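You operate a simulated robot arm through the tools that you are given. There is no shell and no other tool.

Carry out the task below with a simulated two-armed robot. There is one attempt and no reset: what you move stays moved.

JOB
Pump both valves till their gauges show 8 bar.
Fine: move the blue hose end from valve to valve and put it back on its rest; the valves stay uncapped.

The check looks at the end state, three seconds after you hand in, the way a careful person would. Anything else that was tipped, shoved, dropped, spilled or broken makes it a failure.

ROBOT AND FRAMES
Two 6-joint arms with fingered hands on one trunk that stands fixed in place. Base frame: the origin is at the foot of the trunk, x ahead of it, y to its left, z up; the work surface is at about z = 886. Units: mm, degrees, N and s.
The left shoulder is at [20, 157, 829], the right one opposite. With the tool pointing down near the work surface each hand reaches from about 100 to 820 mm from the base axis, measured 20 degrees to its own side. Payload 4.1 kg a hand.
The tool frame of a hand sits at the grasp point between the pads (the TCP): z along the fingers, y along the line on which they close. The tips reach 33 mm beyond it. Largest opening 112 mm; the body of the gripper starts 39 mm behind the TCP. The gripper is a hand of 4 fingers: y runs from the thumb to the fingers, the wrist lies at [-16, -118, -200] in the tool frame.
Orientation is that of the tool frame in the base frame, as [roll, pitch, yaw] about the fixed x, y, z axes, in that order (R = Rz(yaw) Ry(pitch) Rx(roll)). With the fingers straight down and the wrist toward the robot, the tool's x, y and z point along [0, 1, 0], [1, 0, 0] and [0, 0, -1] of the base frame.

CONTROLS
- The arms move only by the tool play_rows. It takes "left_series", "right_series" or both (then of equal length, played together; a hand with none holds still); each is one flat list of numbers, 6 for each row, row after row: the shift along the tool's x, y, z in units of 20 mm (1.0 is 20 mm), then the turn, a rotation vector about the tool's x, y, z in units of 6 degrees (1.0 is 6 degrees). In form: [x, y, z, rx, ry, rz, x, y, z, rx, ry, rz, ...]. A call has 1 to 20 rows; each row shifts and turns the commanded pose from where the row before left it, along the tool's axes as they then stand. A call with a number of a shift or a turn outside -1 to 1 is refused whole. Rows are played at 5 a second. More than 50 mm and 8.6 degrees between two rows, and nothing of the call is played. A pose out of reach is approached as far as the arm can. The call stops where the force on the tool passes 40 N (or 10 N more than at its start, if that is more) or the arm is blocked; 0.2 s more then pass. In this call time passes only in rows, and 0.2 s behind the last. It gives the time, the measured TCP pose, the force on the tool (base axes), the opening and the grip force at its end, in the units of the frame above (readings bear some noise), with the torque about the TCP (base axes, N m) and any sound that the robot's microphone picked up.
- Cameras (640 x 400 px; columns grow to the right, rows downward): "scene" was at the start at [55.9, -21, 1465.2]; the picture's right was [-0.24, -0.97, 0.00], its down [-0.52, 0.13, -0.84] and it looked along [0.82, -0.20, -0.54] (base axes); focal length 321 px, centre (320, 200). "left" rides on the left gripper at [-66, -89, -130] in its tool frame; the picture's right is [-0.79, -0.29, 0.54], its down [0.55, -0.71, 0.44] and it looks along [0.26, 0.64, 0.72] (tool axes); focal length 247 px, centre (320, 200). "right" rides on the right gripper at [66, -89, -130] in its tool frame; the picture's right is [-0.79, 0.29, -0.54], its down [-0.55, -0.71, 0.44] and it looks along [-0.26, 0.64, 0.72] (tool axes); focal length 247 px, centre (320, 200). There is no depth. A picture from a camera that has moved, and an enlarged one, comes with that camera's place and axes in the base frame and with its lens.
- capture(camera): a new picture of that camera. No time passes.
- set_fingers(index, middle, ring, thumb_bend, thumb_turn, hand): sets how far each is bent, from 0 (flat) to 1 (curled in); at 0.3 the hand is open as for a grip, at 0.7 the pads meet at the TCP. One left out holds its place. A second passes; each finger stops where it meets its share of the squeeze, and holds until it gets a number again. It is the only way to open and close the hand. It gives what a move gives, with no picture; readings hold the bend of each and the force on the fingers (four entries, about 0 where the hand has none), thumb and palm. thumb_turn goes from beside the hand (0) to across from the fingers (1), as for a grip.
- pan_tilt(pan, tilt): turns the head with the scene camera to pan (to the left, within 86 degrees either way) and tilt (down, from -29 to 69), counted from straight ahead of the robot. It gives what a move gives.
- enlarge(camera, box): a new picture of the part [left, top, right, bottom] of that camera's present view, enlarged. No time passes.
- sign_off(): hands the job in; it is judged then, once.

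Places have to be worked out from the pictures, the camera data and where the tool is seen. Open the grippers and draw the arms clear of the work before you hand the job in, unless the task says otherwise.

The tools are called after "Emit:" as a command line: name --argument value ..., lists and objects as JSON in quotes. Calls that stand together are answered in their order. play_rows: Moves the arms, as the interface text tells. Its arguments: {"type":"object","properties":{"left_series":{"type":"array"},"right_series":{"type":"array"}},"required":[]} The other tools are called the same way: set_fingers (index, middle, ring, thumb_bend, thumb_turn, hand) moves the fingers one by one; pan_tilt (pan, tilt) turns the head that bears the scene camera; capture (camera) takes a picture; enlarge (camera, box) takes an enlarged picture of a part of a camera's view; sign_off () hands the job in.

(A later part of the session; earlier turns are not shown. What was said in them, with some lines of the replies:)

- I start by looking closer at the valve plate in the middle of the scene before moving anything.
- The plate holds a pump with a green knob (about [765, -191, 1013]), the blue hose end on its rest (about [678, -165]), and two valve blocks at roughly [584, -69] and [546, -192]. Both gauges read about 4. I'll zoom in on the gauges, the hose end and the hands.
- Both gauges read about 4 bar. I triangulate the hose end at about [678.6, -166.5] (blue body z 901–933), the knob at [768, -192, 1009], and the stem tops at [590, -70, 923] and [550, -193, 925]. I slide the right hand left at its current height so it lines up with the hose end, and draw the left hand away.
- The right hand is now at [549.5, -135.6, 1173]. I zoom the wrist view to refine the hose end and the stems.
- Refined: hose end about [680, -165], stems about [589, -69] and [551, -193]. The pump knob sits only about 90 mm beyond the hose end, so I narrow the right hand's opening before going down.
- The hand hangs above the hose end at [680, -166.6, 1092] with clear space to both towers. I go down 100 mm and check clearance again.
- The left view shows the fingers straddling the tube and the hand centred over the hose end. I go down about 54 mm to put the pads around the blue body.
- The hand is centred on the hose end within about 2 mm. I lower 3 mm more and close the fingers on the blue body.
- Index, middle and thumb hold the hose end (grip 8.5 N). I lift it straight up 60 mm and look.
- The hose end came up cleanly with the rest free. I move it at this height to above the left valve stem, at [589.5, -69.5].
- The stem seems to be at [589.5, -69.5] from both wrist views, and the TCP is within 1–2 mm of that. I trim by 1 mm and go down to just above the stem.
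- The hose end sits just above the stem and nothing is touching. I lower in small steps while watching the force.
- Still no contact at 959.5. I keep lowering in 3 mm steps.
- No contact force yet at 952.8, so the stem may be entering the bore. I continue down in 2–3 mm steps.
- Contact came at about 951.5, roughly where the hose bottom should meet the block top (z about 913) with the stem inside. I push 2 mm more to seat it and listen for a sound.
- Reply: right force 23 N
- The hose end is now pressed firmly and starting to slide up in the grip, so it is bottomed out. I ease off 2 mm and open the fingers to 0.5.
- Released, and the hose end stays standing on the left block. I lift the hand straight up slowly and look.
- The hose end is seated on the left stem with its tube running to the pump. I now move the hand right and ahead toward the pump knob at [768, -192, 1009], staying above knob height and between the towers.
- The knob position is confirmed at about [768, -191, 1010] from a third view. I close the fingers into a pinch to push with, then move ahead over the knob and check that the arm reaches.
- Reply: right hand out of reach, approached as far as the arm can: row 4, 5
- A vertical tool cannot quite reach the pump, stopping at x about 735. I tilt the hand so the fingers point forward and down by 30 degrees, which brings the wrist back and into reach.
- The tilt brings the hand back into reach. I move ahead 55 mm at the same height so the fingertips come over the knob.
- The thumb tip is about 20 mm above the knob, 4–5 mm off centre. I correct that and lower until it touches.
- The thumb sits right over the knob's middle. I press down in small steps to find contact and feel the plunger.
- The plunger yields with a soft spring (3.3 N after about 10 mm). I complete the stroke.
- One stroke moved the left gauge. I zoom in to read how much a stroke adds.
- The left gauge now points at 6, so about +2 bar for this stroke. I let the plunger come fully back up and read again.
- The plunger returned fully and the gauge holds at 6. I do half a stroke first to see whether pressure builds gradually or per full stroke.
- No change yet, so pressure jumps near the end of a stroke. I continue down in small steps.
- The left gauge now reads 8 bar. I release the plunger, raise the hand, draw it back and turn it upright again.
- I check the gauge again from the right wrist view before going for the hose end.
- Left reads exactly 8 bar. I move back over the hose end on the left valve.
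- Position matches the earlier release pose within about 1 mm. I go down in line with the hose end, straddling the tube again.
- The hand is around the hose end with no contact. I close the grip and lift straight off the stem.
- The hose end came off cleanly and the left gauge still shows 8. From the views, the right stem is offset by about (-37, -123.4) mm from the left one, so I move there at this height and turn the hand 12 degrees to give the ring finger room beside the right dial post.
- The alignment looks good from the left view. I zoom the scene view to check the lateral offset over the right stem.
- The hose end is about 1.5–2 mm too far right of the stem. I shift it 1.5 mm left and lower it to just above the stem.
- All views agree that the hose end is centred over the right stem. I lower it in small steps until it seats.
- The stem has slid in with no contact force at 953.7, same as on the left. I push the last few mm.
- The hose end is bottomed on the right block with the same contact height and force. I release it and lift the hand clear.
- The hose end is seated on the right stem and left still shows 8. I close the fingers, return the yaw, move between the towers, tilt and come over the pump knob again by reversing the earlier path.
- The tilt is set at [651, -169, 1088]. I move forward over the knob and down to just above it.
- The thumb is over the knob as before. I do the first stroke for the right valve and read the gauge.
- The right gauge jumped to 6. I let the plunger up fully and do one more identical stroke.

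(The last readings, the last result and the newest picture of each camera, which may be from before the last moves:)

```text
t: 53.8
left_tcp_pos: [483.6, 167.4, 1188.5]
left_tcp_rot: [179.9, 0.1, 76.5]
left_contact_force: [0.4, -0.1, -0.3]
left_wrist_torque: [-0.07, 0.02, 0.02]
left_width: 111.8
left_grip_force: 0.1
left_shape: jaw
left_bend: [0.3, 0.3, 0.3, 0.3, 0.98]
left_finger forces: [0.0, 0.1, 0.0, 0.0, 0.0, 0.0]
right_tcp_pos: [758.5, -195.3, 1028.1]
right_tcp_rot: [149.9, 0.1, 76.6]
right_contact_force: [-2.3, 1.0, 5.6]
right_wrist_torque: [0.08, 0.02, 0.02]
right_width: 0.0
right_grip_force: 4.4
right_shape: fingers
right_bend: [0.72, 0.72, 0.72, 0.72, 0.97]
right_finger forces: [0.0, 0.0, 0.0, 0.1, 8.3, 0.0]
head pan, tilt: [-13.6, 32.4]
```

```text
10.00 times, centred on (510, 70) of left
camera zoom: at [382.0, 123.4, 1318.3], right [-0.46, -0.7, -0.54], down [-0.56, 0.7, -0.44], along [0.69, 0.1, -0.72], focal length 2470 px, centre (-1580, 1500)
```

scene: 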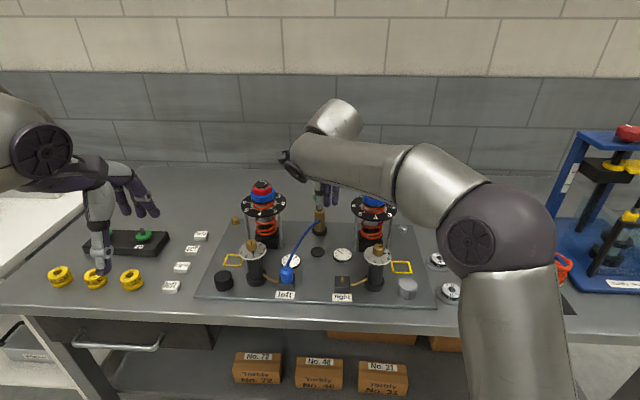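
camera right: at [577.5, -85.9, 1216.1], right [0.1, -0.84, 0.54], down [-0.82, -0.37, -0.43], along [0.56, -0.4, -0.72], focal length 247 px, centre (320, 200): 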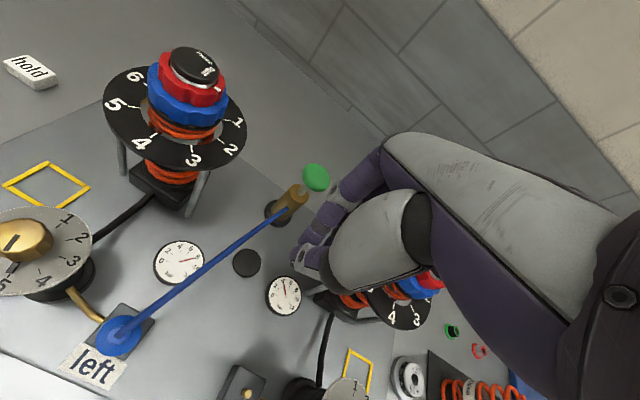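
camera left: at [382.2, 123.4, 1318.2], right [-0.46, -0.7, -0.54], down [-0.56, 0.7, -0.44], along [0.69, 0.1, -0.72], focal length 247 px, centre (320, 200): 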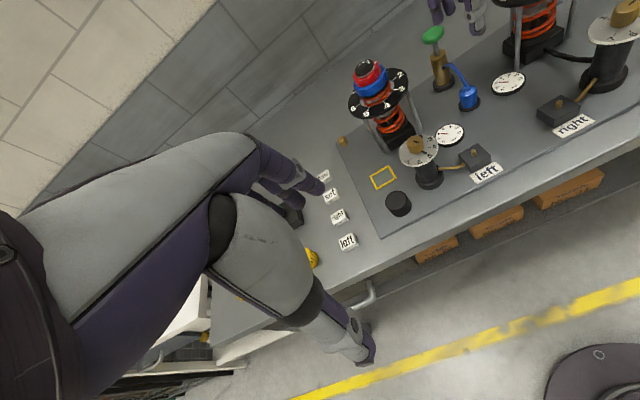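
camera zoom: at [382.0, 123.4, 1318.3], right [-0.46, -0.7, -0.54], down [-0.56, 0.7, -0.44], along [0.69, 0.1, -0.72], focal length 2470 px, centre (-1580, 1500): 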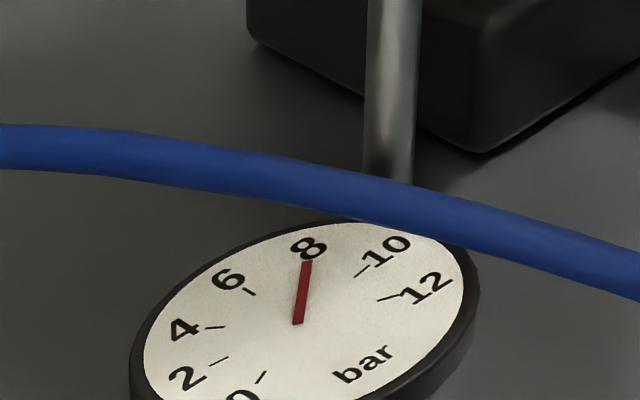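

Right now reads 8 bar too. I release the plunger and retreat along the same path, upright again.

Emit:
play_rows --right_series '[0, 0.5, -0.866, 0, 0, 0, 0, 0.5, -0.866, 0, 0, 0, 0, 0.5, -0.866, 0, 0, 0, 0, -0.8, -0.46, 0, 0, 0, 0, -0.8, -0.46, 0, 0, 0, 0, -0.8, -0.46, 0, 0, 0, 0, -0.8, -0.46, 0, 0, 0, 0, -0.8, -0.46, 0, 0, 0, 0, -0.8, -0.46, 0, 0, 0, 0, 0, 0, 1, 0, 0, 0, 0, 0, 1, 0, 0, 0, 0, 0, 1, 0, 0, 0, 0, 0, 1, 0, 0, 0, 0, 0, 1, 0, 0]'

Emit:
set_fingers --hand "right" --index 0.48 --middle 0.48 --ring 0.48 --thumb_bend 0.48

Emit:
enlarge --camera "left" --box '[400, 0, 640, 180]'

```text
t: 56.8
left_tcp_pos: [484.6, 167.7, 1188.2]
left_tcp_rot: [179.9, 0.0, 76.6]
left_contact_force: [0.0, 0.1, 0.3]
left_wrist_torque: [0.0, -0.02, 0.0]
left_width: 111.5
left_grip_force: 0.0
left_shape: jaw
left_bend: [0.3, 0.3, 0.3, 0.3, 0.98]
left_finger forces: [0.0, 0.1, 0.1, 0.1, 0.0, 0.1]
right_tcp_pos: [650.7, -169.1, 1086.4]
right_tcp_rot: [-179.9, 0.0, 76.6]
right_contact_force: [0.1, 0.2, -0.3]
right_wrist_torque: [0.0, -0.02, -0.02]
right_width: 0.0
right_grip_force: 0.1
right_shape: fingers
right_bend: [0.72, 0.72, 0.72, 0.71, 0.97]
right_finger forces: [0.1, 0.0, 0.1, 0.0, 0.0, 0.0]
head pan, tilt: [-13.6, 32.4]
```

```text
t: 57.8
left_tcp_pos: [484.8, 167.4, 1188.8]
left_tcp_rot: [179.9, 0.1, 76.4]
left_contact_force: [0.8, -0.8, 0.3]
left_wrist_torque: [-0.01, -0.02, -0.03]
left_width: 111.9
left_grip_force: 0.0
left_shape: jaw
left_bend: [0.3, 0.3, 0.3, 0.3, 0.98]
left_finger forces: [0.1, 0.0, 0.1, 0.1, 0.0, 0.0]
right_tcp_pos: [651.1, -169.3, 1087.0]
right_tcp_rot: [180.0, 0.1, 76.6]
right_contact_force: [-0.3, -0.4, -0.3]
right_wrist_torque: [-0.05, 0.03, 0.03]
right_width: 62.5
right_grip_force: 0.0
right_shape: fingers
right_bend: [0.48, 0.48, 0.48, 0.48, 0.97]
right_finger forces: [0.0, 0.1, 0.0, 0.1, 0.1, 0.0]
head pan, tilt: [-13.6, 32.4]
```

```text
2.22 times, centred on (520, 90) of left
camera zoom: at [382.3, 123.4, 1318.2], right [-0.46, -0.7, -0.54], down [-0.56, 0.7, -0.44], along [0.69, 0.1, -0.72], focal length 549 px, centre (-124, 444)
```

zoom: 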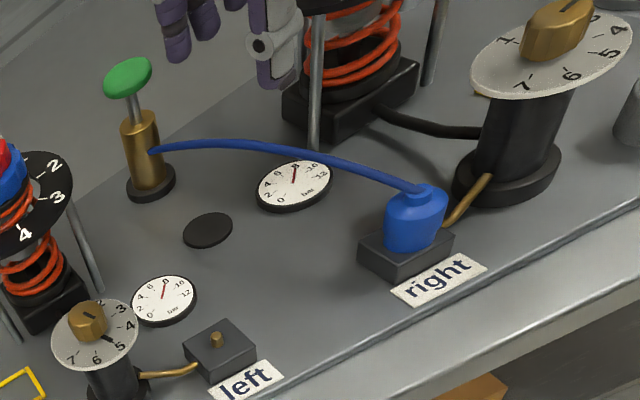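

Both gauges read 8. I return above the hose end on the right valve, turning the hand 12 degrees as at release.

Emit:
play_rows --right_series '[-0.459, -0.899, 0, 0, 0, 0, -0.459, -0.899, 0, 0, 0, 0, -0.459, -0.899, 0, 0, 0, 0, -0.459, -0.899, 0, 0, 0, 0, -0.459, -0.899, 0, 0, 0, 0, 0, 0, 0, 0, 0, -1, 0, 0, 0, 0, 0, -1]'

Emit:
enlarge --camera "right" --box '[140, 100, 400, 340]'

Emit:
enlarge --camera "scene" --box '[250, 200, 430, 310]'

```text
t: 59.4
left_tcp_pos: [485.4, 167.4, 1187.7]
left_tcp_rot: [179.9, 0.0, 76.6]
left_contact_force: [0.2, 0.5, -0.7]
left_wrist_torque: [0.01, 0.0, -0.02]
left_width: 111.5
left_grip_force: 0.1
left_shape: jaw
left_bend: [0.3, 0.3, 0.3, 0.3, 0.98]
left_finger forces: [0.1, 0.0, 0.1, 0.0, 0.1, 0.1]
right_tcp_pos: [551.3, -192.6, 1086.6]
right_tcp_rot: [180.0, 0.0, 88.6]
right_contact_force: [-0.3, 0.1, 0.1]
right_wrist_torque: [-0.02, 0.0, 0.02]
right_width: 62.8
right_grip_force: 0.1
right_shape: fingers
right_bend: [0.48, 0.48, 0.48, 0.48, 0.97]
right_finger forces: [0.0, 0.0, 0.1, 0.0, 0.0, 0.0]
head pan, tilt: [-13.6, 32.4]
```

```text
1.67 times, centred on (270, 220) of right
camera zoom: at [464.5, -125.0, 1215.2], right [0.27, -0.8, 0.54], down [-0.72, -0.54, -0.43], along [0.64, -0.27, -0.72], focal length 412 px, centre (403, 167)
```

zoom: 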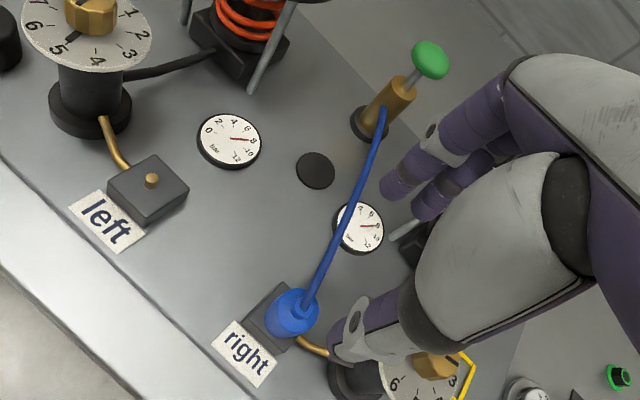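

```text
3.56 times, centred on (340, 255) of scene
camera zoom: at [55.9, -21.0, 1465.2], right [-0.24, -0.97, 0.0], down [-0.52, 0.13, -0.84], along [0.82, -0.2, -0.54], focal length 1140 px, centre (249, 4)
```

zoom: 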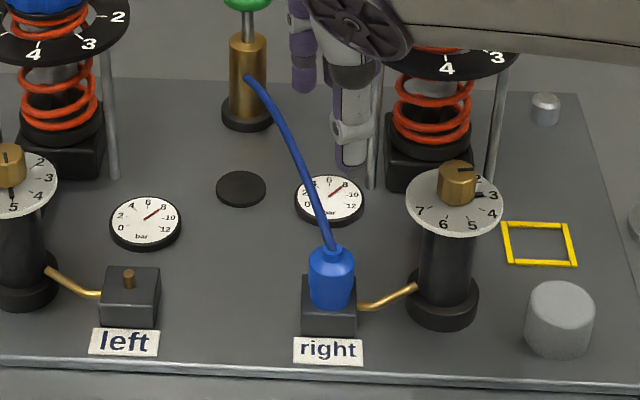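

Aligned within about 1 mm of the release pose. I go down to grip height over the hose end.

Emit:
play_rows --right_series '[0.02, 0.03, 1, 0, 0, 0, 0, 0, 1, 0, 0, 0, 0, 0, 1, 0, 0, 0, 0, 0, 1, 0, 0, 0, 0, 0, 1, 0, 0, 0, 0, 0, 0.6, 0, 0, 0, 0, 0, 0.6, 0, 0, 0, 0, 0, 0.5, 0, 0, 0]'

Emit:
enlarge --camera "left" --box '[510, 30, 610, 120]'

Emit:
enlarge --camera "right" --box '[220, 160, 380, 300]'

```text
t: 61.2
left_tcp_pos: [484.8, 167.3, 1187.8]
left_tcp_rot: [179.9, 0.0, 76.5]
left_contact_force: [0.5, -0.6, -1.1]
left_wrist_torque: [-0.04, -0.01, 0.02]
left_width: 111.5
left_grip_force: 0.0
left_shape: jaw
left_bend: [0.3, 0.3, 0.3, 0.3, 0.98]
left_finger forces: [0.0, 0.1, 0.1, 0.0, 0.1, 0.0]
right_tcp_pos: [554.3, -192.3, 951.7]
right_tcp_rot: [180.0, -0.1, 88.5]
right_contact_force: [-0.1, -1.2, 0.6]
right_wrist_torque: [-0.01, -0.02, -0.03]
right_width: 62.8
right_grip_force: 0.0
right_shape: fingers
right_bend: [0.48, 0.48, 0.48, 0.48, 0.97]
right_finger forces: [0.1, 0.0, 0.0, 0.0, 0.0, 0.0]
head pan, tilt: [-13.6, 32.4]
```

```text
4.44 times, centred on (560, 75) of left
camera zoom: at [382.2, 123.4, 1318.2], right [-0.46, -0.7, -0.54], down [-0.56, 0.7, -0.44], along [0.69, 0.1, -0.72], focal length 1098 px, centre (-747, 756)
```

zoom: 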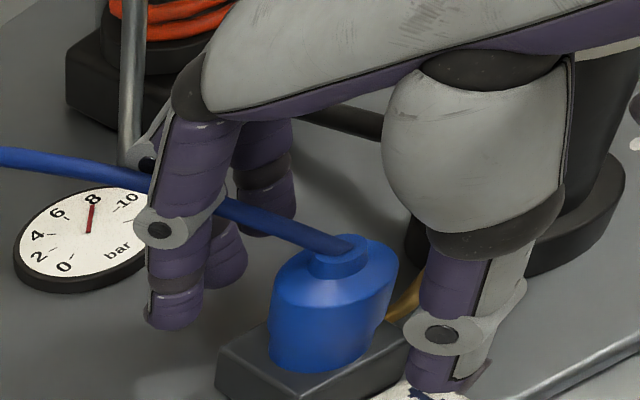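

```text
2.86 times, centred on (300, 230) of right
camera zoom: at [464.9, -124.7, 1081.0], right [0.27, -0.8, 0.54], down [-0.72, -0.53, -0.44], along [0.64, -0.27, -0.72], focal length 706 px, centre (377, 114)
```

zoom: 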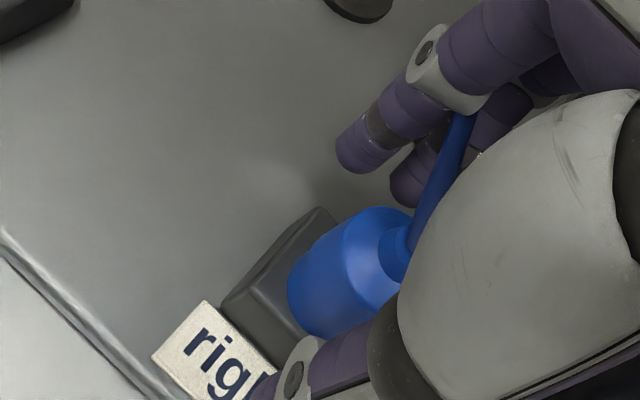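

The hand is around the hose end without contact. I grip and lift it off the right stem.

Emit:
set_fingers --hand "right" --index 0.7 --middle 0.7 --ring 0.7 --thumb_bend 0.7

Emit:
play_rows --right_series '[0, 0, -0.3, 0, 0, 0, 0, 0, -0.5, 0, 0, 0, 0, 0, -0.7, 0, 0, 0, 0, 0, -0.7, 0, 0, 0]'

Emit:
enlarge --camera "left" --box '[510, 30, 610, 120]'

Emit:
enlarge --camera "scene" --box '[270, 200, 400, 302]'

```text
t: 62.2
left_tcp_pos: [484.5, 167.2, 1187.2]
left_tcp_rot: [179.9, 0.0, 76.4]
left_contact_force: [-0.3, 0.0, 0.1]
left_wrist_torque: [0.07, 0.02, 0.03]
left_width: 111.5
left_grip_force: 0.1
left_shape: jaw
left_bend: [0.3, 0.3, 0.3, 0.3, 0.98]
left_finger forces: [0.0, 0.0, 0.1, 0.1, 0.0, 0.0]
right_tcp_pos: [553.6, -194.0, 951.5]
right_tcp_rot: [180.0, 0.0, 88.6]
right_contact_force: [-0.1, -0.3, -0.1]
right_wrist_torque: [0.01, 0.03, 0.03]
right_width: 22.0
right_grip_force: 8.8
right_shape: fingers
right_bend: [0.64, 0.66, 0.7, 0.63, 0.97]
right_finger forces: [4.3, 4.8, 0.1, 0.0, 8.2, 0.0]
head pan, tilt: [-13.6, 32.4]
```

```text
t: 63.2
left_tcp_pos: [484.0, 167.5, 1187.0]
left_tcp_rot: [179.9, 0.0, 76.5]
left_contact_force: [0.8, 0.7, 0.0]
left_wrist_torque: [-0.01, 0.01, -0.01]
left_width: 111.3
left_grip_force: 0.1
left_shape: jaw
left_bend: [0.3, 0.3, 0.3, 0.3, 0.98]
left_finger forces: [0.0, 0.0, 0.0, 0.1, 0.1, 0.1]
right_tcp_pos: [552.2, -192.9, 997.7]
right_tcp_rot: [-179.9, 0.1, 88.5]
right_contact_force: [0.3, -0.3, -0.7]
right_wrist_torque: [0.01, 0.0, 0.01]
right_width: 21.9
right_grip_force: 8.8
right_shape: fingers
right_bend: [0.65, 0.66, 0.7, 0.63, 0.97]
right_finger forces: [4.3, 4.7, 0.0, 0.1, 8.0, 0.0]
head pan, tilt: [-13.6, 32.4]
```

```text
4.44 times, centred on (560, 75) of left
camera zoom: at [382.4, 123.3, 1318.2], right [-0.46, -0.7, -0.54], down [-0.56, 0.7, -0.44], along [0.69, 0.1, -0.72], focal length 1098 px, centre (-747, 756)
```

zoom: 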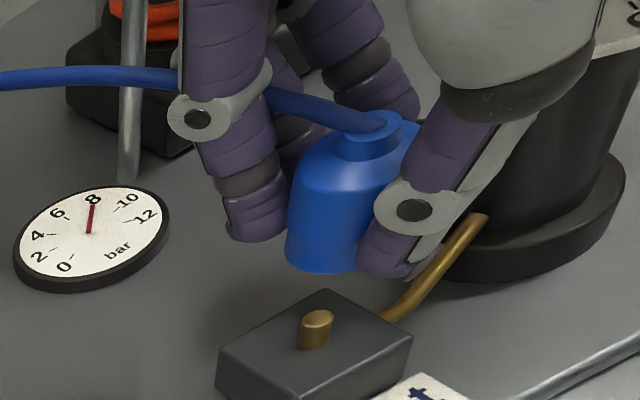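

```text
3.92 times, centred on (335, 251) of scene
camera zoom: at [56.0, -21.1, 1465.2], right [-0.24, -0.97, 0.0], down [-0.52, 0.13, -0.84], along [0.82, -0.2, -0.54], focal length 1257 px, centre (261, 0)
```

zoom: 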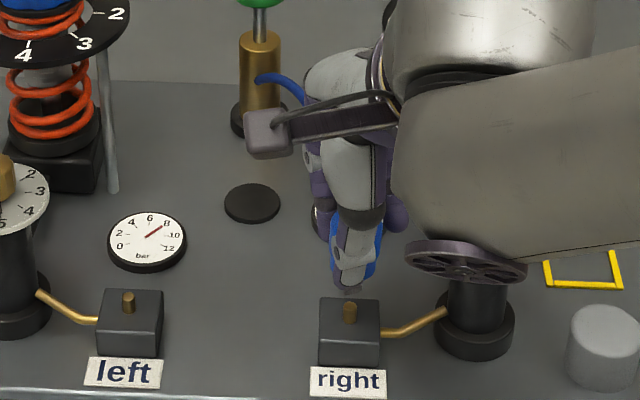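

The right gauge holds at 8 after removal. Before carrying the hose end back, I look at the empty rest from all three cameras to locate its centre.

Emit:
enlarge --camera "scene" --box '[295, 235, 345, 270]'

Emit:
enlarge --camera "left" --box '[470, 80, 530, 125]'

Emit:
enlarge --camera "right" --box '[200, 100, 360, 220]'

```text
11.43 times, centred on (320, 252) of scene
camera zoom: at [56.0, -21.1, 1465.2], right [-0.24, -0.97, 0.0], down [-0.52, 0.13, -0.84], along [0.82, -0.2, -0.54], focal length 3664 px, centre (320, -400)
```

zoom: 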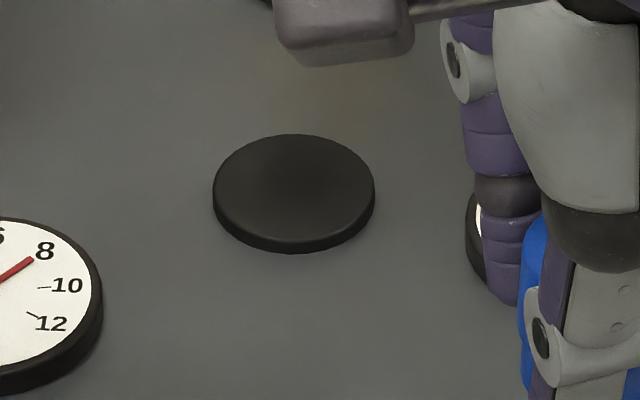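

```text
8.89 times, centred on (500, 102) of left
camera zoom: at [382.4, 123.3, 1318.2], right [-0.46, -0.7, -0.54], down [-0.56, 0.7, -0.44], along [0.69, 0.1, -0.72], focal length 2195 px, centre (-1280, 1067)
```

zoom: 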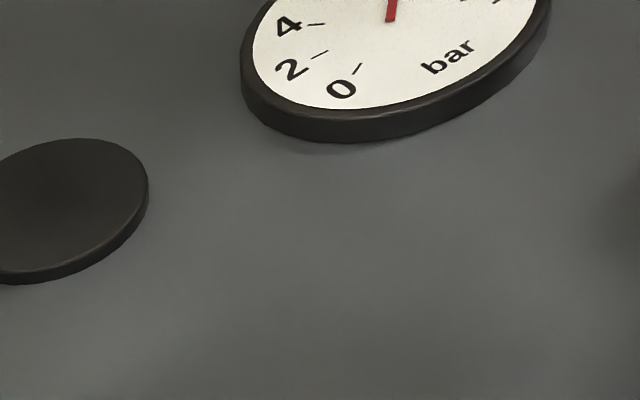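

```text
3.33 times, centred on (280, 160) of right
camera zoom: at [465.6, -125.0, 1125.7], right [0.27, -0.8, 0.54], down [-0.72, -0.54, -0.44], along [0.64, -0.27, -0.72], focal length 823 px, centre (453, 333)
```

zoom: 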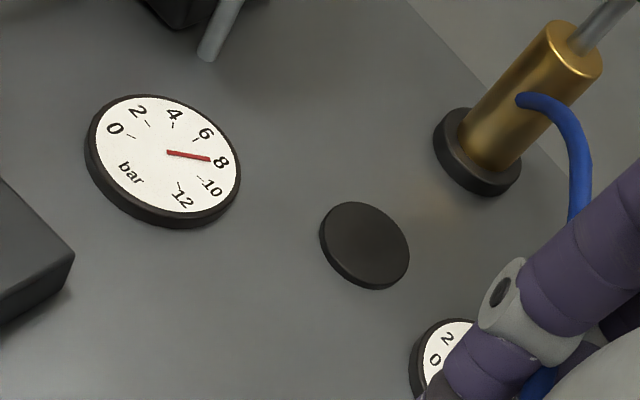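

The three views put the rest's centre at about [684.5, -167, 894]. I turn the hand back to its first heading and carry the hose end above the rest.

Emit:
play_rows --right_series '[0, 0, 0, 0, 0, 1, 0, 0, 0, 0, 0, 1, 0.396, 0.872, 0, 0, 0, 0, 0.396, 0.872, 0, 0, 0, 0, 0.396, 0.872, 0, 0, 0, 0, 0.396, 0.872, 0, 0, 0, 0, 0.396, 0.872, 0, 0, 0, 0, 0.396, 0.872, 0, 0, 0, 0, 0.396, 0.872, 0, 0, 0, 0]'

Emit:
enlarge --camera "left" --box '[400, 10, 540, 120]'

Emit:
enlarge --camera "scene" --box '[280, 200, 360, 270]'

Emit:
enlarge --camera "right" --box '[200, 160, 400, 320]'

```text
t: 65.2
left_tcp_pos: [484.6, 166.6, 1188.9]
left_tcp_rot: [180.0, 0.0, 76.5]
left_contact_force: [-0.1, 0.6, 0.2]
left_wrist_torque: [0.01, -0.01, -0.01]
left_width: 111.4
left_grip_force: 0.2
left_shape: jaw
left_bend: [0.3, 0.3, 0.3, 0.3, 0.98]
left_finger forces: [0.1, 0.0, 0.1, 0.0, 0.0, 0.0]
right_tcp_pos: [685.4, -167.4, 997.0]
right_tcp_rot: [180.0, 0.0, 76.5]
right_contact_force: [0.5, 0.0, -0.8]
right_wrist_torque: [0.03, -0.01, 0.03]
right_width: 21.8
right_grip_force: 8.8
right_shape: fingers
right_bend: [0.65, 0.66, 0.7, 0.63, 0.96]
right_finger forces: [4.4, 4.7, 0.1, 0.1, 8.0, 0.0]
head pan, tilt: [-13.6, 32.4]
```

```text
3.64 times, centred on (470, 65) of left
camera zoom: at [382.1, 123.2, 1318.2], right [-0.46, -0.7, -0.54], down [-0.56, 0.7, -0.44], along [0.69, 0.1, -0.72], focal length 898 px, centre (-226, 691)
```

zoom: 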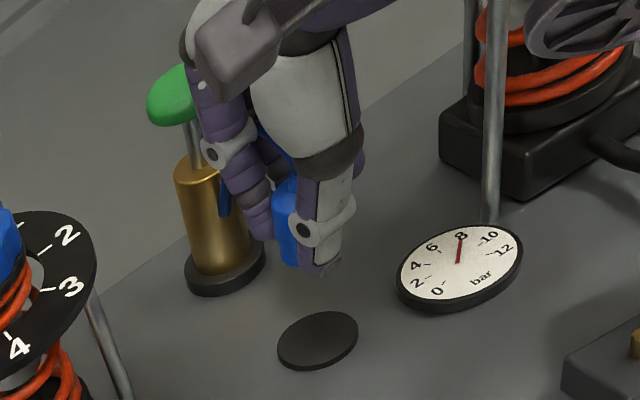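

```text
5.71 times, centred on (320, 235) of scene
camera zoom: at [55.6, -21.1, 1465.2], right [-0.24, -0.97, 0.0], down [-0.52, 0.13, -0.84], along [0.82, -0.2, -0.54], focal length 1832 px, centre (320, 0)
```

zoom: 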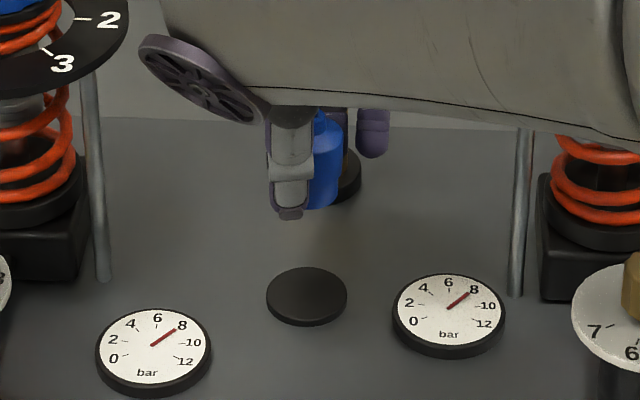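

```text
2.50 times, centred on (300, 240) of right
camera zoom: at [613.0, -82.3, 1126.0], right [0.09, -0.84, 0.54], down [-0.82, -0.37, -0.44], along [0.57, -0.4, -0.72], focal length 617 px, centre (370, 100)
```

zoom: 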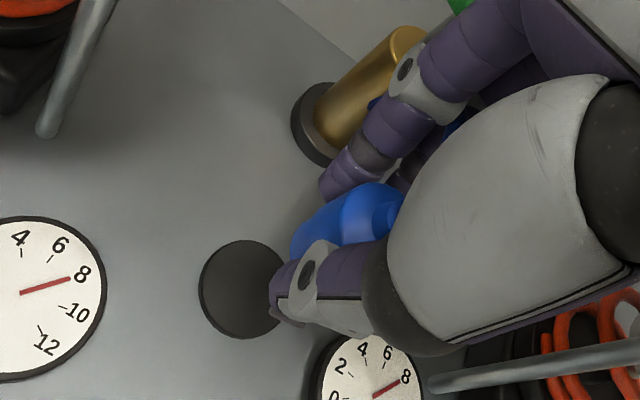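

The hose end is above the rest within about 1–2 mm by two views. I lower it most of the way.

Emit:
play_rows --right_series '[0, 0, 0.9, 0, 0, 0, 0, 0, 0.9, 0, 0, 0, 0, 0, 0.8, 0, 0, 0]'

Emit:
enlarge --camera "left" --box '[400, 10, 540, 120]'

Emit:
enlarge --camera "right" --box '[200, 160, 400, 320]'

Emit:
enlarge --camera "scene" --box '[280, 200, 360, 270]'

```text
t: 66.0
left_tcp_pos: [484.5, 166.1, 1187.8]
left_tcp_rot: [180.0, 0.1, 76.6]
left_contact_force: [0.3, 0.4, -0.1]
left_wrist_torque: [-0.02, -0.03, 0.0]
left_width: 111.7
left_grip_force: 0.2
left_shape: jaw
left_bend: [0.3, 0.3, 0.3, 0.3, 0.98]
left_finger forces: [0.0, 0.0, 0.1, 0.1, 0.0, 0.0]
right_tcp_pos: [685.8, -167.1, 944.8]
right_tcp_rot: [-180.0, -0.1, 76.5]
right_contact_force: [-0.5, -0.9, -0.9]
right_wrist_torque: [0.01, 0.01, 0.01]
right_width: 21.8
right_grip_force: 8.6
right_shape: fingers
right_bend: [0.65, 0.66, 0.7, 0.63, 0.96]
right_finger forces: [4.3, 4.7, 0.0, 0.1, 8.0, 0.0]
head pan, tilt: [-13.6, 32.4]
```

```text
3.64 times, centred on (470, 65) of left
camera zoom: at [382.2, 123.4, 1318.2], right [-0.46, -0.7, -0.54], down [-0.56, 0.7, -0.44], along [0.69, 0.1, -0.72], focal length 898 px, centre (-226, 691)
```

zoom: 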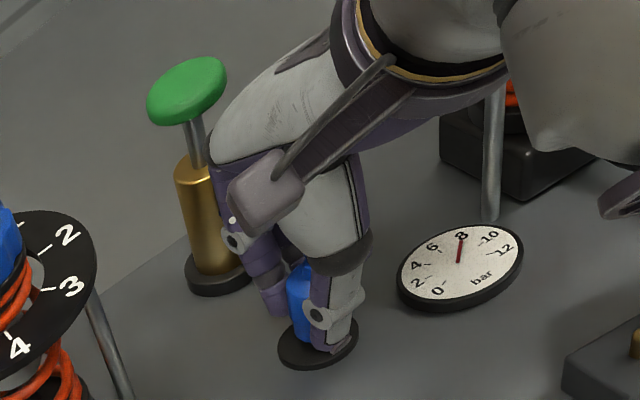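

```text
2.50 times, centred on (300, 240) of right
camera zoom: at [613.2, -82.9, 1073.9], right [0.09, -0.84, 0.54], down [-0.82, -0.37, -0.44], along [0.57, -0.4, -0.72], focal length 617 px, centre (370, 100)
```

zoom: 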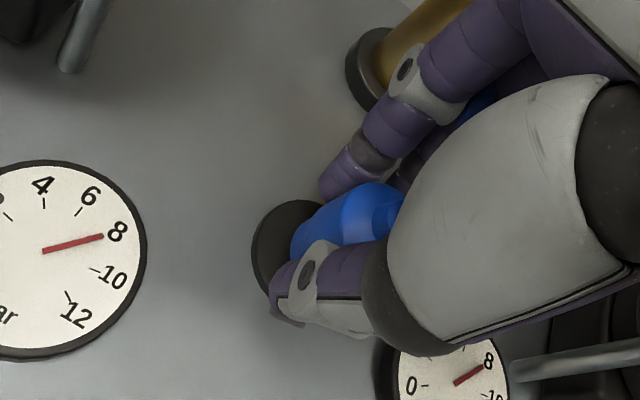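

```text
5.71 times, centred on (320, 235) of scene
camera zoom: at [55.8, -21.0, 1465.2], right [-0.24, -0.97, 0.0], down [-0.52, 0.13, -0.84], along [0.82, -0.2, -0.54], focal length 1832 px, centre (320, 0)
```

zoom: 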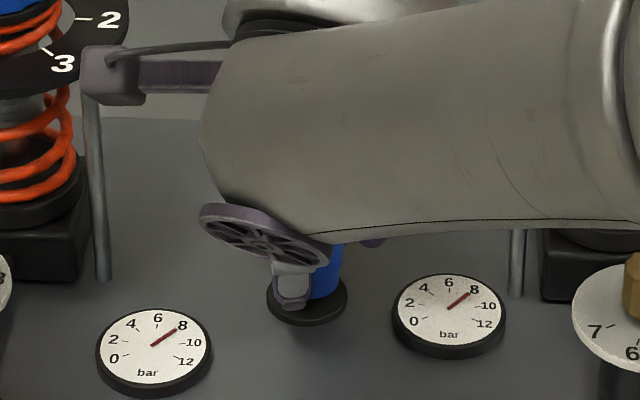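

The hose end looks close to the rest. I zoom in to judge the remaining gap and centring before touching down.

Emit:
enlarge --camera "scene" --box '[305, 240, 335, 262]'

Emit:
enlarge --camera "left" --box '[470, 75, 510, 115]'

Emit:
enlarge --camera "right" --box '[270, 210, 330, 270]'

```text
16.00 times, centred on (320, 251) of scene
camera zoom: at [55.8, -21.0, 1465.2], right [-0.24, -0.97, 0.0], down [-0.52, 0.13, -0.84], along [0.82, -0.2, -0.54], focal length 5130 px, centre (320, -616)
```

zoom: 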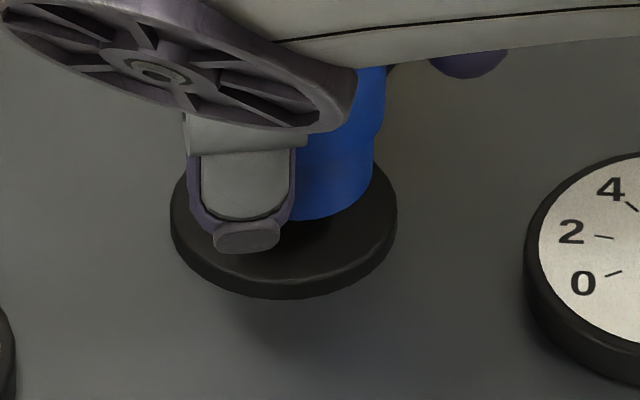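

```text
10.00 times, centred on (490, 95) of left
camera zoom: at [382.2, 123.4, 1318.2], right [-0.46, -0.7, -0.54], down [-0.56, 0.7, -0.44], along [0.69, 0.1, -0.72], focal length 2470 px, centre (-1380, 1250)
```

zoom: 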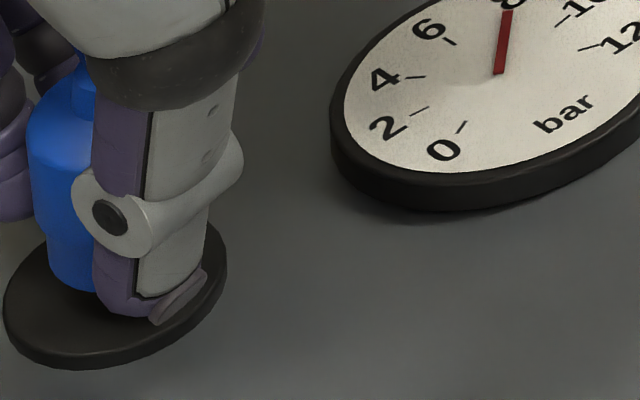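

```text
6.67 times, centred on (300, 240) of right
camera zoom: at [613.2, -82.9, 1073.9], right [0.09, -0.84, 0.54], down [-0.82, -0.37, -0.44], along [0.57, -0.4, -0.72], focal length 1646 px, centre (453, -67)
```

zoom: 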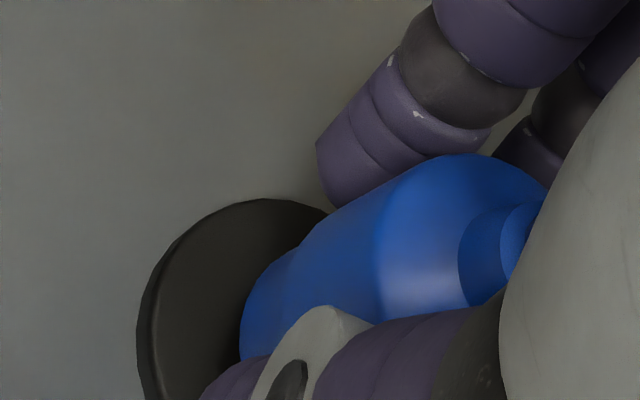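

The end is about 10 mm above the rest and centred within 1–2 mm. I trim slightly left and lower in small steps until it touches.

Emit:
play_rows --right_series '[0.04, 0, 0.15, 0, 0, 0, 0, 0, 0.15, 0, 0, 0]'

Emit:
play_rows --right_series '[0, 0, 0.1, 0, 0, 0]'

Emit:
enlarge --camera "scene" --box '[305, 240, 335, 262]'

Emit:
enlarge --camera "left" --box '[470, 75, 510, 115]'

```text
t: 66.6
left_tcp_pos: [485.2, 167.2, 1187.6]
left_tcp_rot: [179.9, 0.0, 76.6]
left_contact_force: [0.7, 0.8, -0.2]
left_wrist_torque: [-0.02, 0.03, 0.01]
left_width: 111.5
left_grip_force: 0.0
left_shape: jaw
left_bend: [0.3, 0.3, 0.3, 0.3, 0.98]
left_finger forces: [0.0, 0.0, 0.0, 0.1, 0.1, 0.0]
right_tcp_pos: [684.9, -166.7, 938.3]
right_tcp_rot: [179.9, 0.0, 76.6]
right_contact_force: [0.6, 0.8, -1.6]
right_wrist_torque: [-0.02, 0.0, -0.02]
right_width: 21.7
right_grip_force: 8.5
right_shape: fingers
right_bend: [0.65, 0.66, 0.7, 0.63, 0.96]
right_finger forces: [4.4, 4.6, 0.1, 0.0, 7.9, 0.0]
head pan, tilt: [-13.6, 32.4]
```

```text
t: 67.0
left_tcp_pos: [483.9, 166.5, 1188.1]
left_tcp_rot: [179.8, -0.1, 76.5]
left_contact_force: [-1.1, 0.7, -0.2]
left_wrist_torque: [0.01, 0.01, -0.02]
left_width: 111.4
left_grip_force: 0.2
left_shape: jaw
left_bend: [0.3, 0.3, 0.3, 0.3, 0.98]
left_finger forces: [0.0, 0.0, 0.1, 0.1, 0.1, 0.0]
right_tcp_pos: [685.9, -166.2, 936.3]
right_tcp_rot: [-180.0, 0.0, 76.6]
right_contact_force: [-0.9, 0.4, -1.6]
right_wrist_torque: [0.0, 0.0, 0.01]
right_width: 21.5
right_grip_force: 8.4
right_shape: fingers
right_bend: [0.65, 0.66, 0.7, 0.63, 0.96]
right_finger forces: [4.2, 4.8, 0.0, 0.1, 8.0, 0.0]
head pan, tilt: [-13.6, 32.4]
```

```text
16.00 times, centred on (320, 251) of scene
camera zoom: at [55.9, -21.0, 1465.2], right [-0.24, -0.97, 0.0], down [-0.52, 0.13, -0.84], along [0.82, -0.2, -0.54], focal length 5130 px, centre (320, -616)
```

zoom: 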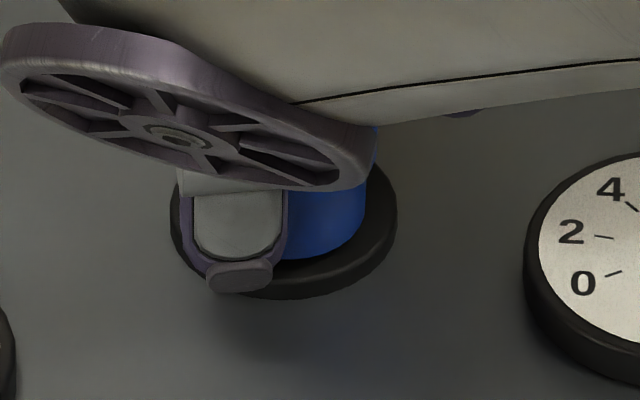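

```text
10.00 times, centred on (490, 95) of left
camera zoom: at [382.3, 123.4, 1318.2], right [-0.46, -0.7, -0.54], down [-0.56, 0.7, -0.44], along [0.69, 0.1, -0.72], focal length 2470 px, centre (-1380, 1250)
```

zoom: 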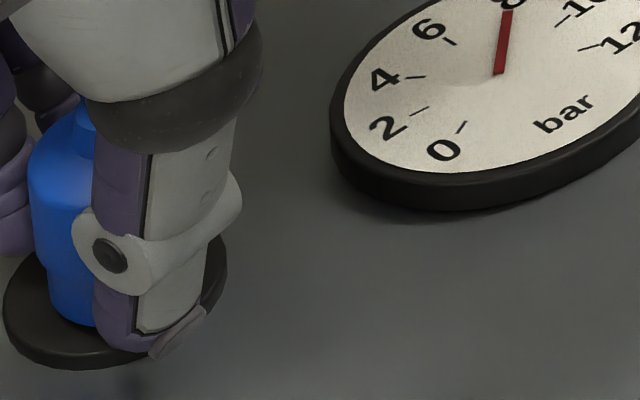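

The bottom edge is almost on the rest. I lower 2 mm at a time until I feel contact.

Emit:
play_rows --right_series '[0, 0, 0.1, 0, 0, 0]'

Emit:
play_rows --right_series '[0, 0, 0.08, 0, 0, 0]'

Emit:
enlarge --camera "scene" --box '[305, 240, 335, 262]'

```text
t: 67.4
left_tcp_pos: [483.8, 167.3, 1188.3]
left_tcp_rot: [179.9, -0.1, 76.5]
left_contact_force: [-0.1, -0.2, 0.3]
left_wrist_torque: [0.01, -0.02, -0.02]
left_width: 111.5
left_grip_force: 0.0
left_shape: jaw
left_bend: [0.3, 0.3, 0.3, 0.3, 0.98]
left_finger forces: [0.1, 0.0, 0.0, 0.0, 0.0, 0.0]
right_tcp_pos: [685.0, -166.4, 934.1]
right_tcp_rot: [-179.9, 0.1, 76.6]
right_contact_force: [-0.9, -0.8, -0.8]
right_wrist_torque: [0.01, 0.0, 0.04]
right_width: 21.6
right_grip_force: 8.8
right_shape: fingers
right_bend: [0.65, 0.66, 0.7, 0.63, 0.96]
right_finger forces: [4.3, 4.6, 0.0, 0.0, 7.9, 0.0]
head pan, tilt: [-13.6, 32.4]
```

```text
t: 67.8
left_tcp_pos: [485.0, 167.0, 1187.9]
left_tcp_rot: [179.9, 0.0, 76.5]
left_contact_force: [-0.6, 0.0, -0.5]
left_wrist_torque: [0.01, -0.02, -0.05]
left_width: 111.6
left_grip_force: 0.0
left_shape: jaw
left_bend: [0.3, 0.3, 0.3, 0.3, 0.98]
left_finger forces: [0.1, 0.1, 0.0, 0.0, 0.0, 0.0]
right_tcp_pos: [685.4, -166.7, 934.5]
right_tcp_rot: [179.9, 0.0, 76.7]
right_contact_force: [0.1, -0.3, 1.0]
right_wrist_torque: [0.02, 0.02, -0.01]
right_width: 21.6
right_grip_force: 9.0
right_shape: fingers
right_bend: [0.65, 0.66, 0.7, 0.63, 0.96]
right_finger forces: [4.4, 4.8, 0.0, 0.0, 8.2, 0.0]
head pan, tilt: [-13.6, 32.4]
```

```text
16.00 times, centred on (320, 251) of scene
camera zoom: at [55.9, -21.0, 1465.2], right [-0.24, -0.97, 0.0], down [-0.52, 0.13, -0.84], along [0.82, -0.2, -0.54], focal length 5130 px, centre (320, -616)
```

zoom: 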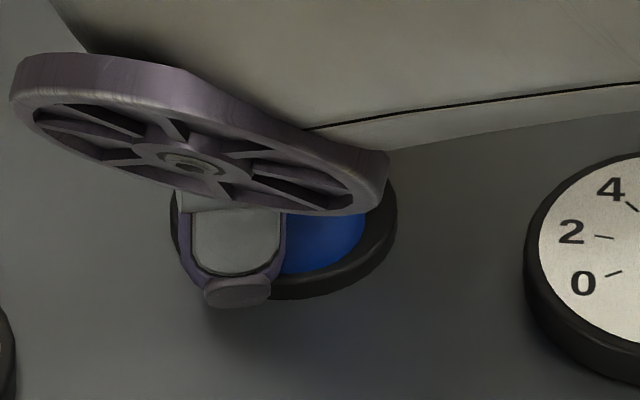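

Contact is just starting at 934. The end sits about 2 mm nearer than centre, so I lift 2 mm, nudge 2 mm ahead and set it down again.

Emit:
play_rows --right_series '[0, 0, -0.15, 0, 0, 0, 0, 0.09, 0, 0, 0, 0, 0, 0, 0.12, 0, 0, 0, 0, 0, 0.06, 0, 0, 0]'

Emit:
enlarge --camera "scene" --box '[305, 240, 335, 262]'

Emit:
enlarge --camera "left" --box '[440, 50, 520, 115]'

```text
t: 68.8
left_tcp_pos: [484.1, 167.5, 1187.1]
left_tcp_rot: [179.9, -0.1, 76.5]
left_contact_force: [0.7, 0.8, -0.3]
left_wrist_torque: [-0.05, -0.02, 0.03]
left_width: 111.9
left_grip_force: 0.0
left_shape: jaw
left_bend: [0.3, 0.3, 0.3, 0.3, 0.98]
left_finger forces: [0.0, 0.0, 0.0, 0.0, 0.0, 0.1]
right_tcp_pos: [685.6, -166.5, 932.7]
right_tcp_rot: [179.9, 0.0, 76.6]
right_contact_force: [-0.2, -0.1, 2.4]
right_wrist_torque: [0.01, 0.03, -0.03]
right_width: 21.5
right_grip_force: 9.2
right_shape: fingers
right_bend: [0.65, 0.66, 0.7, 0.63, 0.96]
right_finger forces: [4.5, 5.0, 0.1, 0.0, 8.3, 0.0]
head pan, tilt: [-13.6, 32.4]
```

```text
16.00 times, centred on (320, 251) of scene
camera zoom: at [55.8, -21.0, 1465.2], right [-0.24, -0.97, 0.0], down [-0.52, 0.13, -0.84], along [0.82, -0.2, -0.54], focal length 5130 px, centre (320, -616)
```

zoom: 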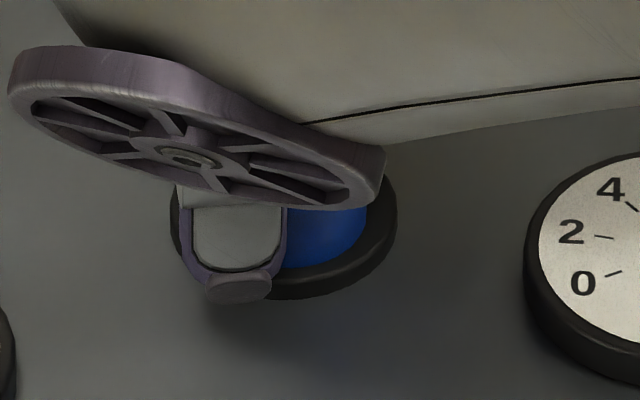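

```text
6.15 times, centred on (480, 82) of left
camera zoom: at [382.2, 123.4, 1318.2], right [-0.46, -0.7, -0.54], down [-0.56, 0.7, -0.44], along [0.69, 0.1, -0.72], focal length 1520 px, centre (-665, 923)
```

zoom: 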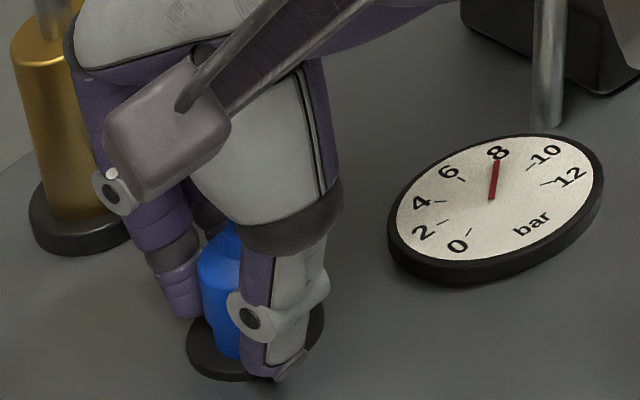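

The end now sits centred on the rest with light contact. I open the fingers to release it.

Emit:
set_fingers --hand "right" --index 0.5 --middle 0.5 --ring 0.5 --thumb_bend 0.5

Emit:
enlarge --camera "left" --box '[440, 50, 520, 115]'

Emit:
enlarge --camera "right" --box '[200, 160, 400, 320]'

```text
t: 69.8
left_tcp_pos: [484.8, 168.3, 1187.2]
left_tcp_rot: [180.0, 0.1, 76.5]
left_contact_force: [-0.4, 0.7, 0.2]
left_wrist_torque: [-0.04, 0.0, -0.01]
left_width: 111.6
left_grip_force: 0.0
left_shape: jaw
left_bend: [0.3, 0.3, 0.3, 0.3, 0.98]
left_finger forces: [0.1, 0.0, 0.0, 0.1, 0.0, 0.1]
right_tcp_pos: [685.7, -166.9, 933.2]
right_tcp_rot: [179.9, 0.1, 76.6]
right_contact_force: [-1.3, 1.0, -0.8]
right_wrist_torque: [-0.04, 0.01, 0.03]
right_width: 56.9
right_grip_force: 0.0
right_shape: fingers
right_bend: [0.5, 0.5, 0.5, 0.5, 0.97]
right_finger forces: [0.1, 0.0, 0.0, 0.0, 0.1, 0.0]
head pan, tilt: [-13.6, 32.4]
```

```text
6.15 times, centred on (480, 82) of left
camera zoom: at [382.3, 123.4, 1318.2], right [-0.46, -0.7, -0.54], down [-0.56, 0.7, -0.44], along [0.69, 0.1, -0.72], focal length 1520 px, centre (-665, 923)
```

zoom: 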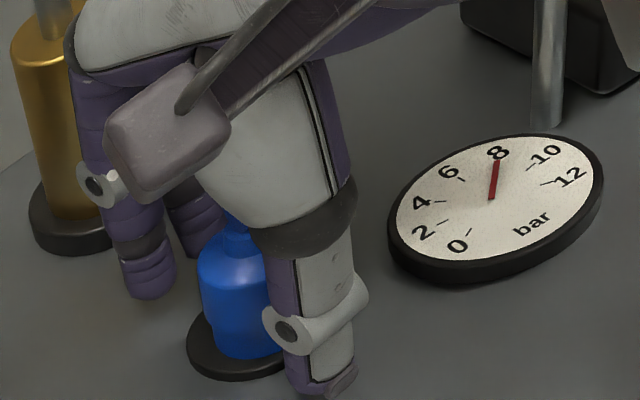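

```text
2.50 times, centred on (300, 240) of right
camera zoom: at [614.3, -81.9, 1061.7], right [0.09, -0.84, 0.54], down [-0.82, -0.37, -0.44], along [0.57, -0.4, -0.72], focal length 617 px, centre (370, 100)
```

zoom: 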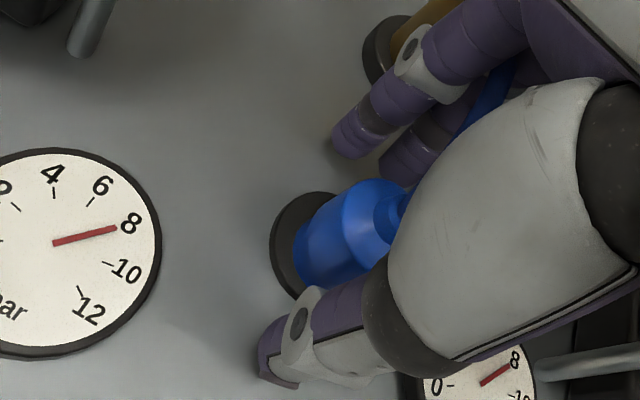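

The hose end stands on its rest. I lift straight up well clear of the pump knob and then draw back.

Emit:
play_rows --right_series '[0, 0, -0.5, 0, 0, 0, 0, 0, -0.5, 0, 0, 0, 0, 0, -1, 0, 0, 0, 0, 0, -1, 0, 0, 0, 0, 0, -1, 0, 0, 0, 0, 0, -1, 0, 0, 0, 0, 0, -1, 0, 0, 0, 0, 0, -1, 0, 0, 0, 0, 0, -1, 0, 0, 0, 0, -0.9, -0.5, 0, 0, 0, 0, -0.9, -0.5, 0, 0, 0, 0, -0.9, -0.5, 0, 0, 0, 0, -0.9, -0.5, 0, 0, 0, 0, -0.9, -0.5, 0, 0, 0, 0, -0.9, -0.5, 0, 0, 0, 0, -0.9, -0.5, 0, 0, 0]'

Emit:
capture --camera "scene"

Emit:
enlarge --camera "left" --box '[380, 0, 640, 190]'

```text
t: 73.2
left_tcp_pos: [484.5, 166.7, 1186.5]
left_tcp_rot: [180.0, 0.0, 76.5]
left_contact_force: [0.3, 0.5, 0.5]
left_wrist_torque: [0.01, 0.01, 0.0]
left_width: 111.6
left_grip_force: 0.0
left_shape: jaw
left_bend: [0.3, 0.3, 0.3, 0.3, 0.98]
left_finger forces: [0.0, 0.0, 0.0, 0.1, 0.0, 0.0]
right_tcp_pos: [564.5, -136.8, 1162.2]
right_tcp_rot: [179.9, 0.0, 76.6]
right_contact_force: [0.2, 0.6, 0.2]
right_wrist_torque: [0.04, -0.01, 0.01]
right_width: 57.0
right_grip_force: 0.1
right_shape: fingers
right_bend: [0.5, 0.5, 0.5, 0.5, 0.97]
right_finger forces: [0.0, 0.0, 0.0, 0.0, 0.0, 0.0]
head pan, tilt: [-13.6, 32.4]
```

```text
taken
```

scene: 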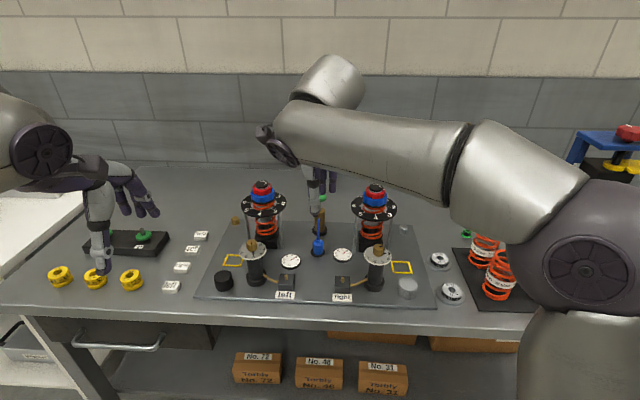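

```text
2.11 times, centred on (510, 95) of left
camera zoom: at [382.6, 123.3, 1318.1], right [-0.46, -0.7, -0.54], down [-0.56, 0.7, -0.44], along [0.69, 0.1, -0.72], focal length 520 px, centre (-80, 421)
```

zoom: 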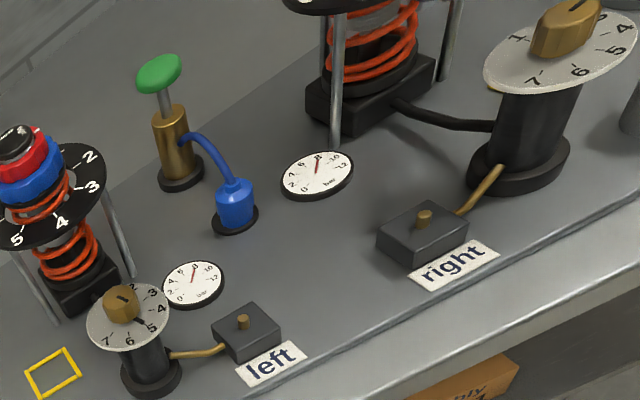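

The hose end is on its rest and both gauges show 8. I move the right hand back to the right to its starting place, open it, and inspect everything.

Emit:
play_rows --right_series '[-1, -0.15, 0, 0, 0, 0, -1, -0.15, 0, 0, 0, 0, -1, -0.15, 0, 0, 0, 0, -1, -0.15, 0, 0, 0, 0, -1, -0.15, 0, 0, 0, 0, -1, -0.1, 0, 0, 0, 0, -1, 0, -0.1, 0, 0, 0, -1, 0, -0.1, 0, 0, 0, -1, 0, -0.1, 0, 0, 0]'

Emit:
set_fingers --hand "right" --index 0.3 --middle 0.3 --ring 0.3 --thumb_bend 0.3

Emit:
enlarge --camera "scene" --box '[190, 170, 450, 310]'

Emit:
enlarge --camera "scene" --box '[270, 230, 370, 302]'

Emit:
capture --camera "scene"

```text
t: 75.2
left_tcp_pos: [484.8, 167.3, 1188.3]
left_tcp_rot: [-179.9, 0.1, 76.6]
left_contact_force: [-0.5, 0.3, -0.2]
left_wrist_torque: [0.0, -0.01, -0.03]
left_width: 111.6
left_grip_force: 0.0
left_shape: jaw
left_bend: [0.3, 0.3, 0.3, 0.3, 0.98]
left_finger forces: [0.1, 0.0, 0.0, 0.0, 0.0, 0.0]
right_tcp_pos: [505.2, -309.2, 1168.3]
right_tcp_rot: [-180.0, 0.0, 76.5]
right_contact_force: [-0.5, -0.5, -0.5]
right_wrist_torque: [0.0, 0.05, -0.01]
right_width: 57.1
right_grip_force: 0.0
right_shape: fingers
right_bend: [0.5, 0.5, 0.5, 0.5, 0.97]
right_finger forces: [0.0, 0.0, 0.0, 0.1, 0.0, 0.1]
head pan, tilt: [-13.6, 32.4]
```

```text
t: 76.2
left_tcp_pos: [484.7, 166.7, 1187.1]
left_tcp_rot: [179.8, 0.0, 76.5]
left_contact_force: [-0.5, -0.6, -0.5]
left_wrist_torque: [0.02, -0.05, -0.02]
left_width: 111.2
left_grip_force: 0.0
left_shape: jaw
left_bend: [0.3, 0.3, 0.3, 0.3, 0.98]
left_finger forces: [0.0, 0.1, 0.0, 0.1, 0.0, 0.0]
right_tcp_pos: [505.9, -309.9, 1168.6]
right_tcp_rot: [180.0, 0.0, 76.6]
right_contact_force: [0.1, 0.0, 1.0]
right_wrist_torque: [0.01, -0.04, 0.0]
right_width: 112.4
right_grip_force: 0.0
right_shape: fingers
right_bend: [0.3, 0.3, 0.3, 0.3, 0.97]
right_finger forces: [0.0, 0.0, 0.0, 0.1, 0.0, 0.0]
head pan, tilt: [-13.6, 32.4]
```

```text
2.46 times, centred on (320, 240) of scene
camera zoom: at [55.9, -21.0, 1465.2], right [-0.24, -0.97, 0.0], down [-0.52, 0.13, -0.84], along [0.82, -0.2, -0.54], focal length 789 px, centre (320, 102)
```

zoom: 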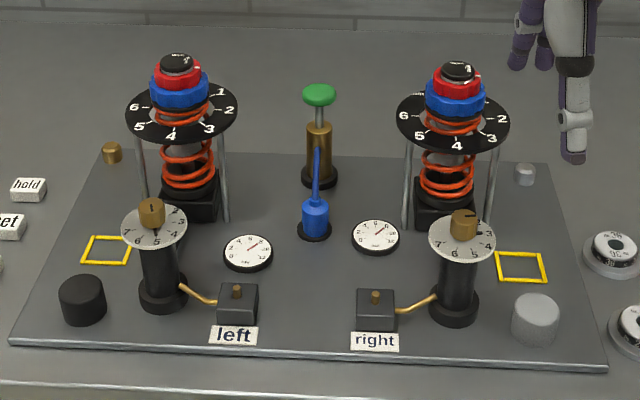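

```text
5.56 times, centred on (320, 266) of scene
camera zoom: at [55.9, -21.0, 1465.2], right [-0.24, -0.97, 0.0], down [-0.52, 0.13, -0.84], along [0.82, -0.2, -0.54], focal length 1781 px, centre (320, -167)
```

zoom: 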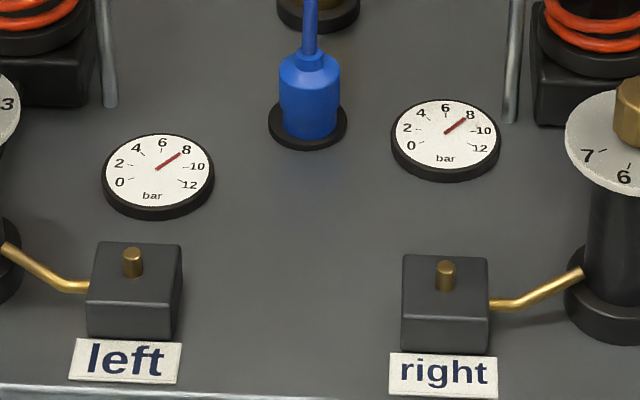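

```text
taken
```

scene: 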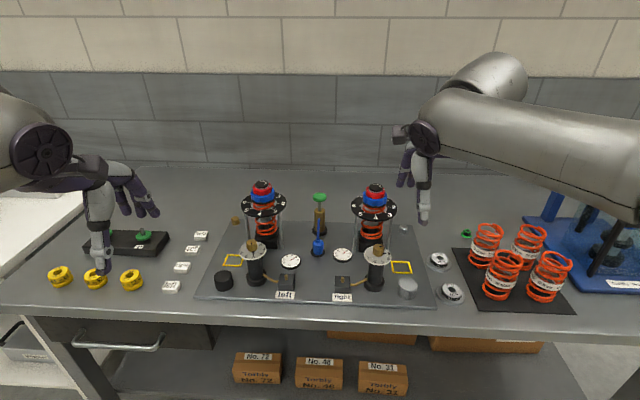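

Both gauges read 8 bar, the hose end stands on its rest, the valves are uncapped, everything else looks unchanged, and both hands are open and clear. I hand the job in.

Emit:
sign_off

```text
The job is handed in.
```

Both valves are pumped to 8 bar, and I've handed the job in.

- **Pumping:** Each gauge started at about 4 bar. Each valve took two full strokes of the pump, about 2 bar per stroke, and both gauges still read 8 after the hose came off.
- **Hose:** The blue hose end went from the left valve to the right one and is now back on its rest. It sits within a couple of millimetres of the centre.
- **Everything else:** The valves are uncapped, and in the last pictures nothing else on the bench looked moved or tipped. Both hands are open and clear of the work.
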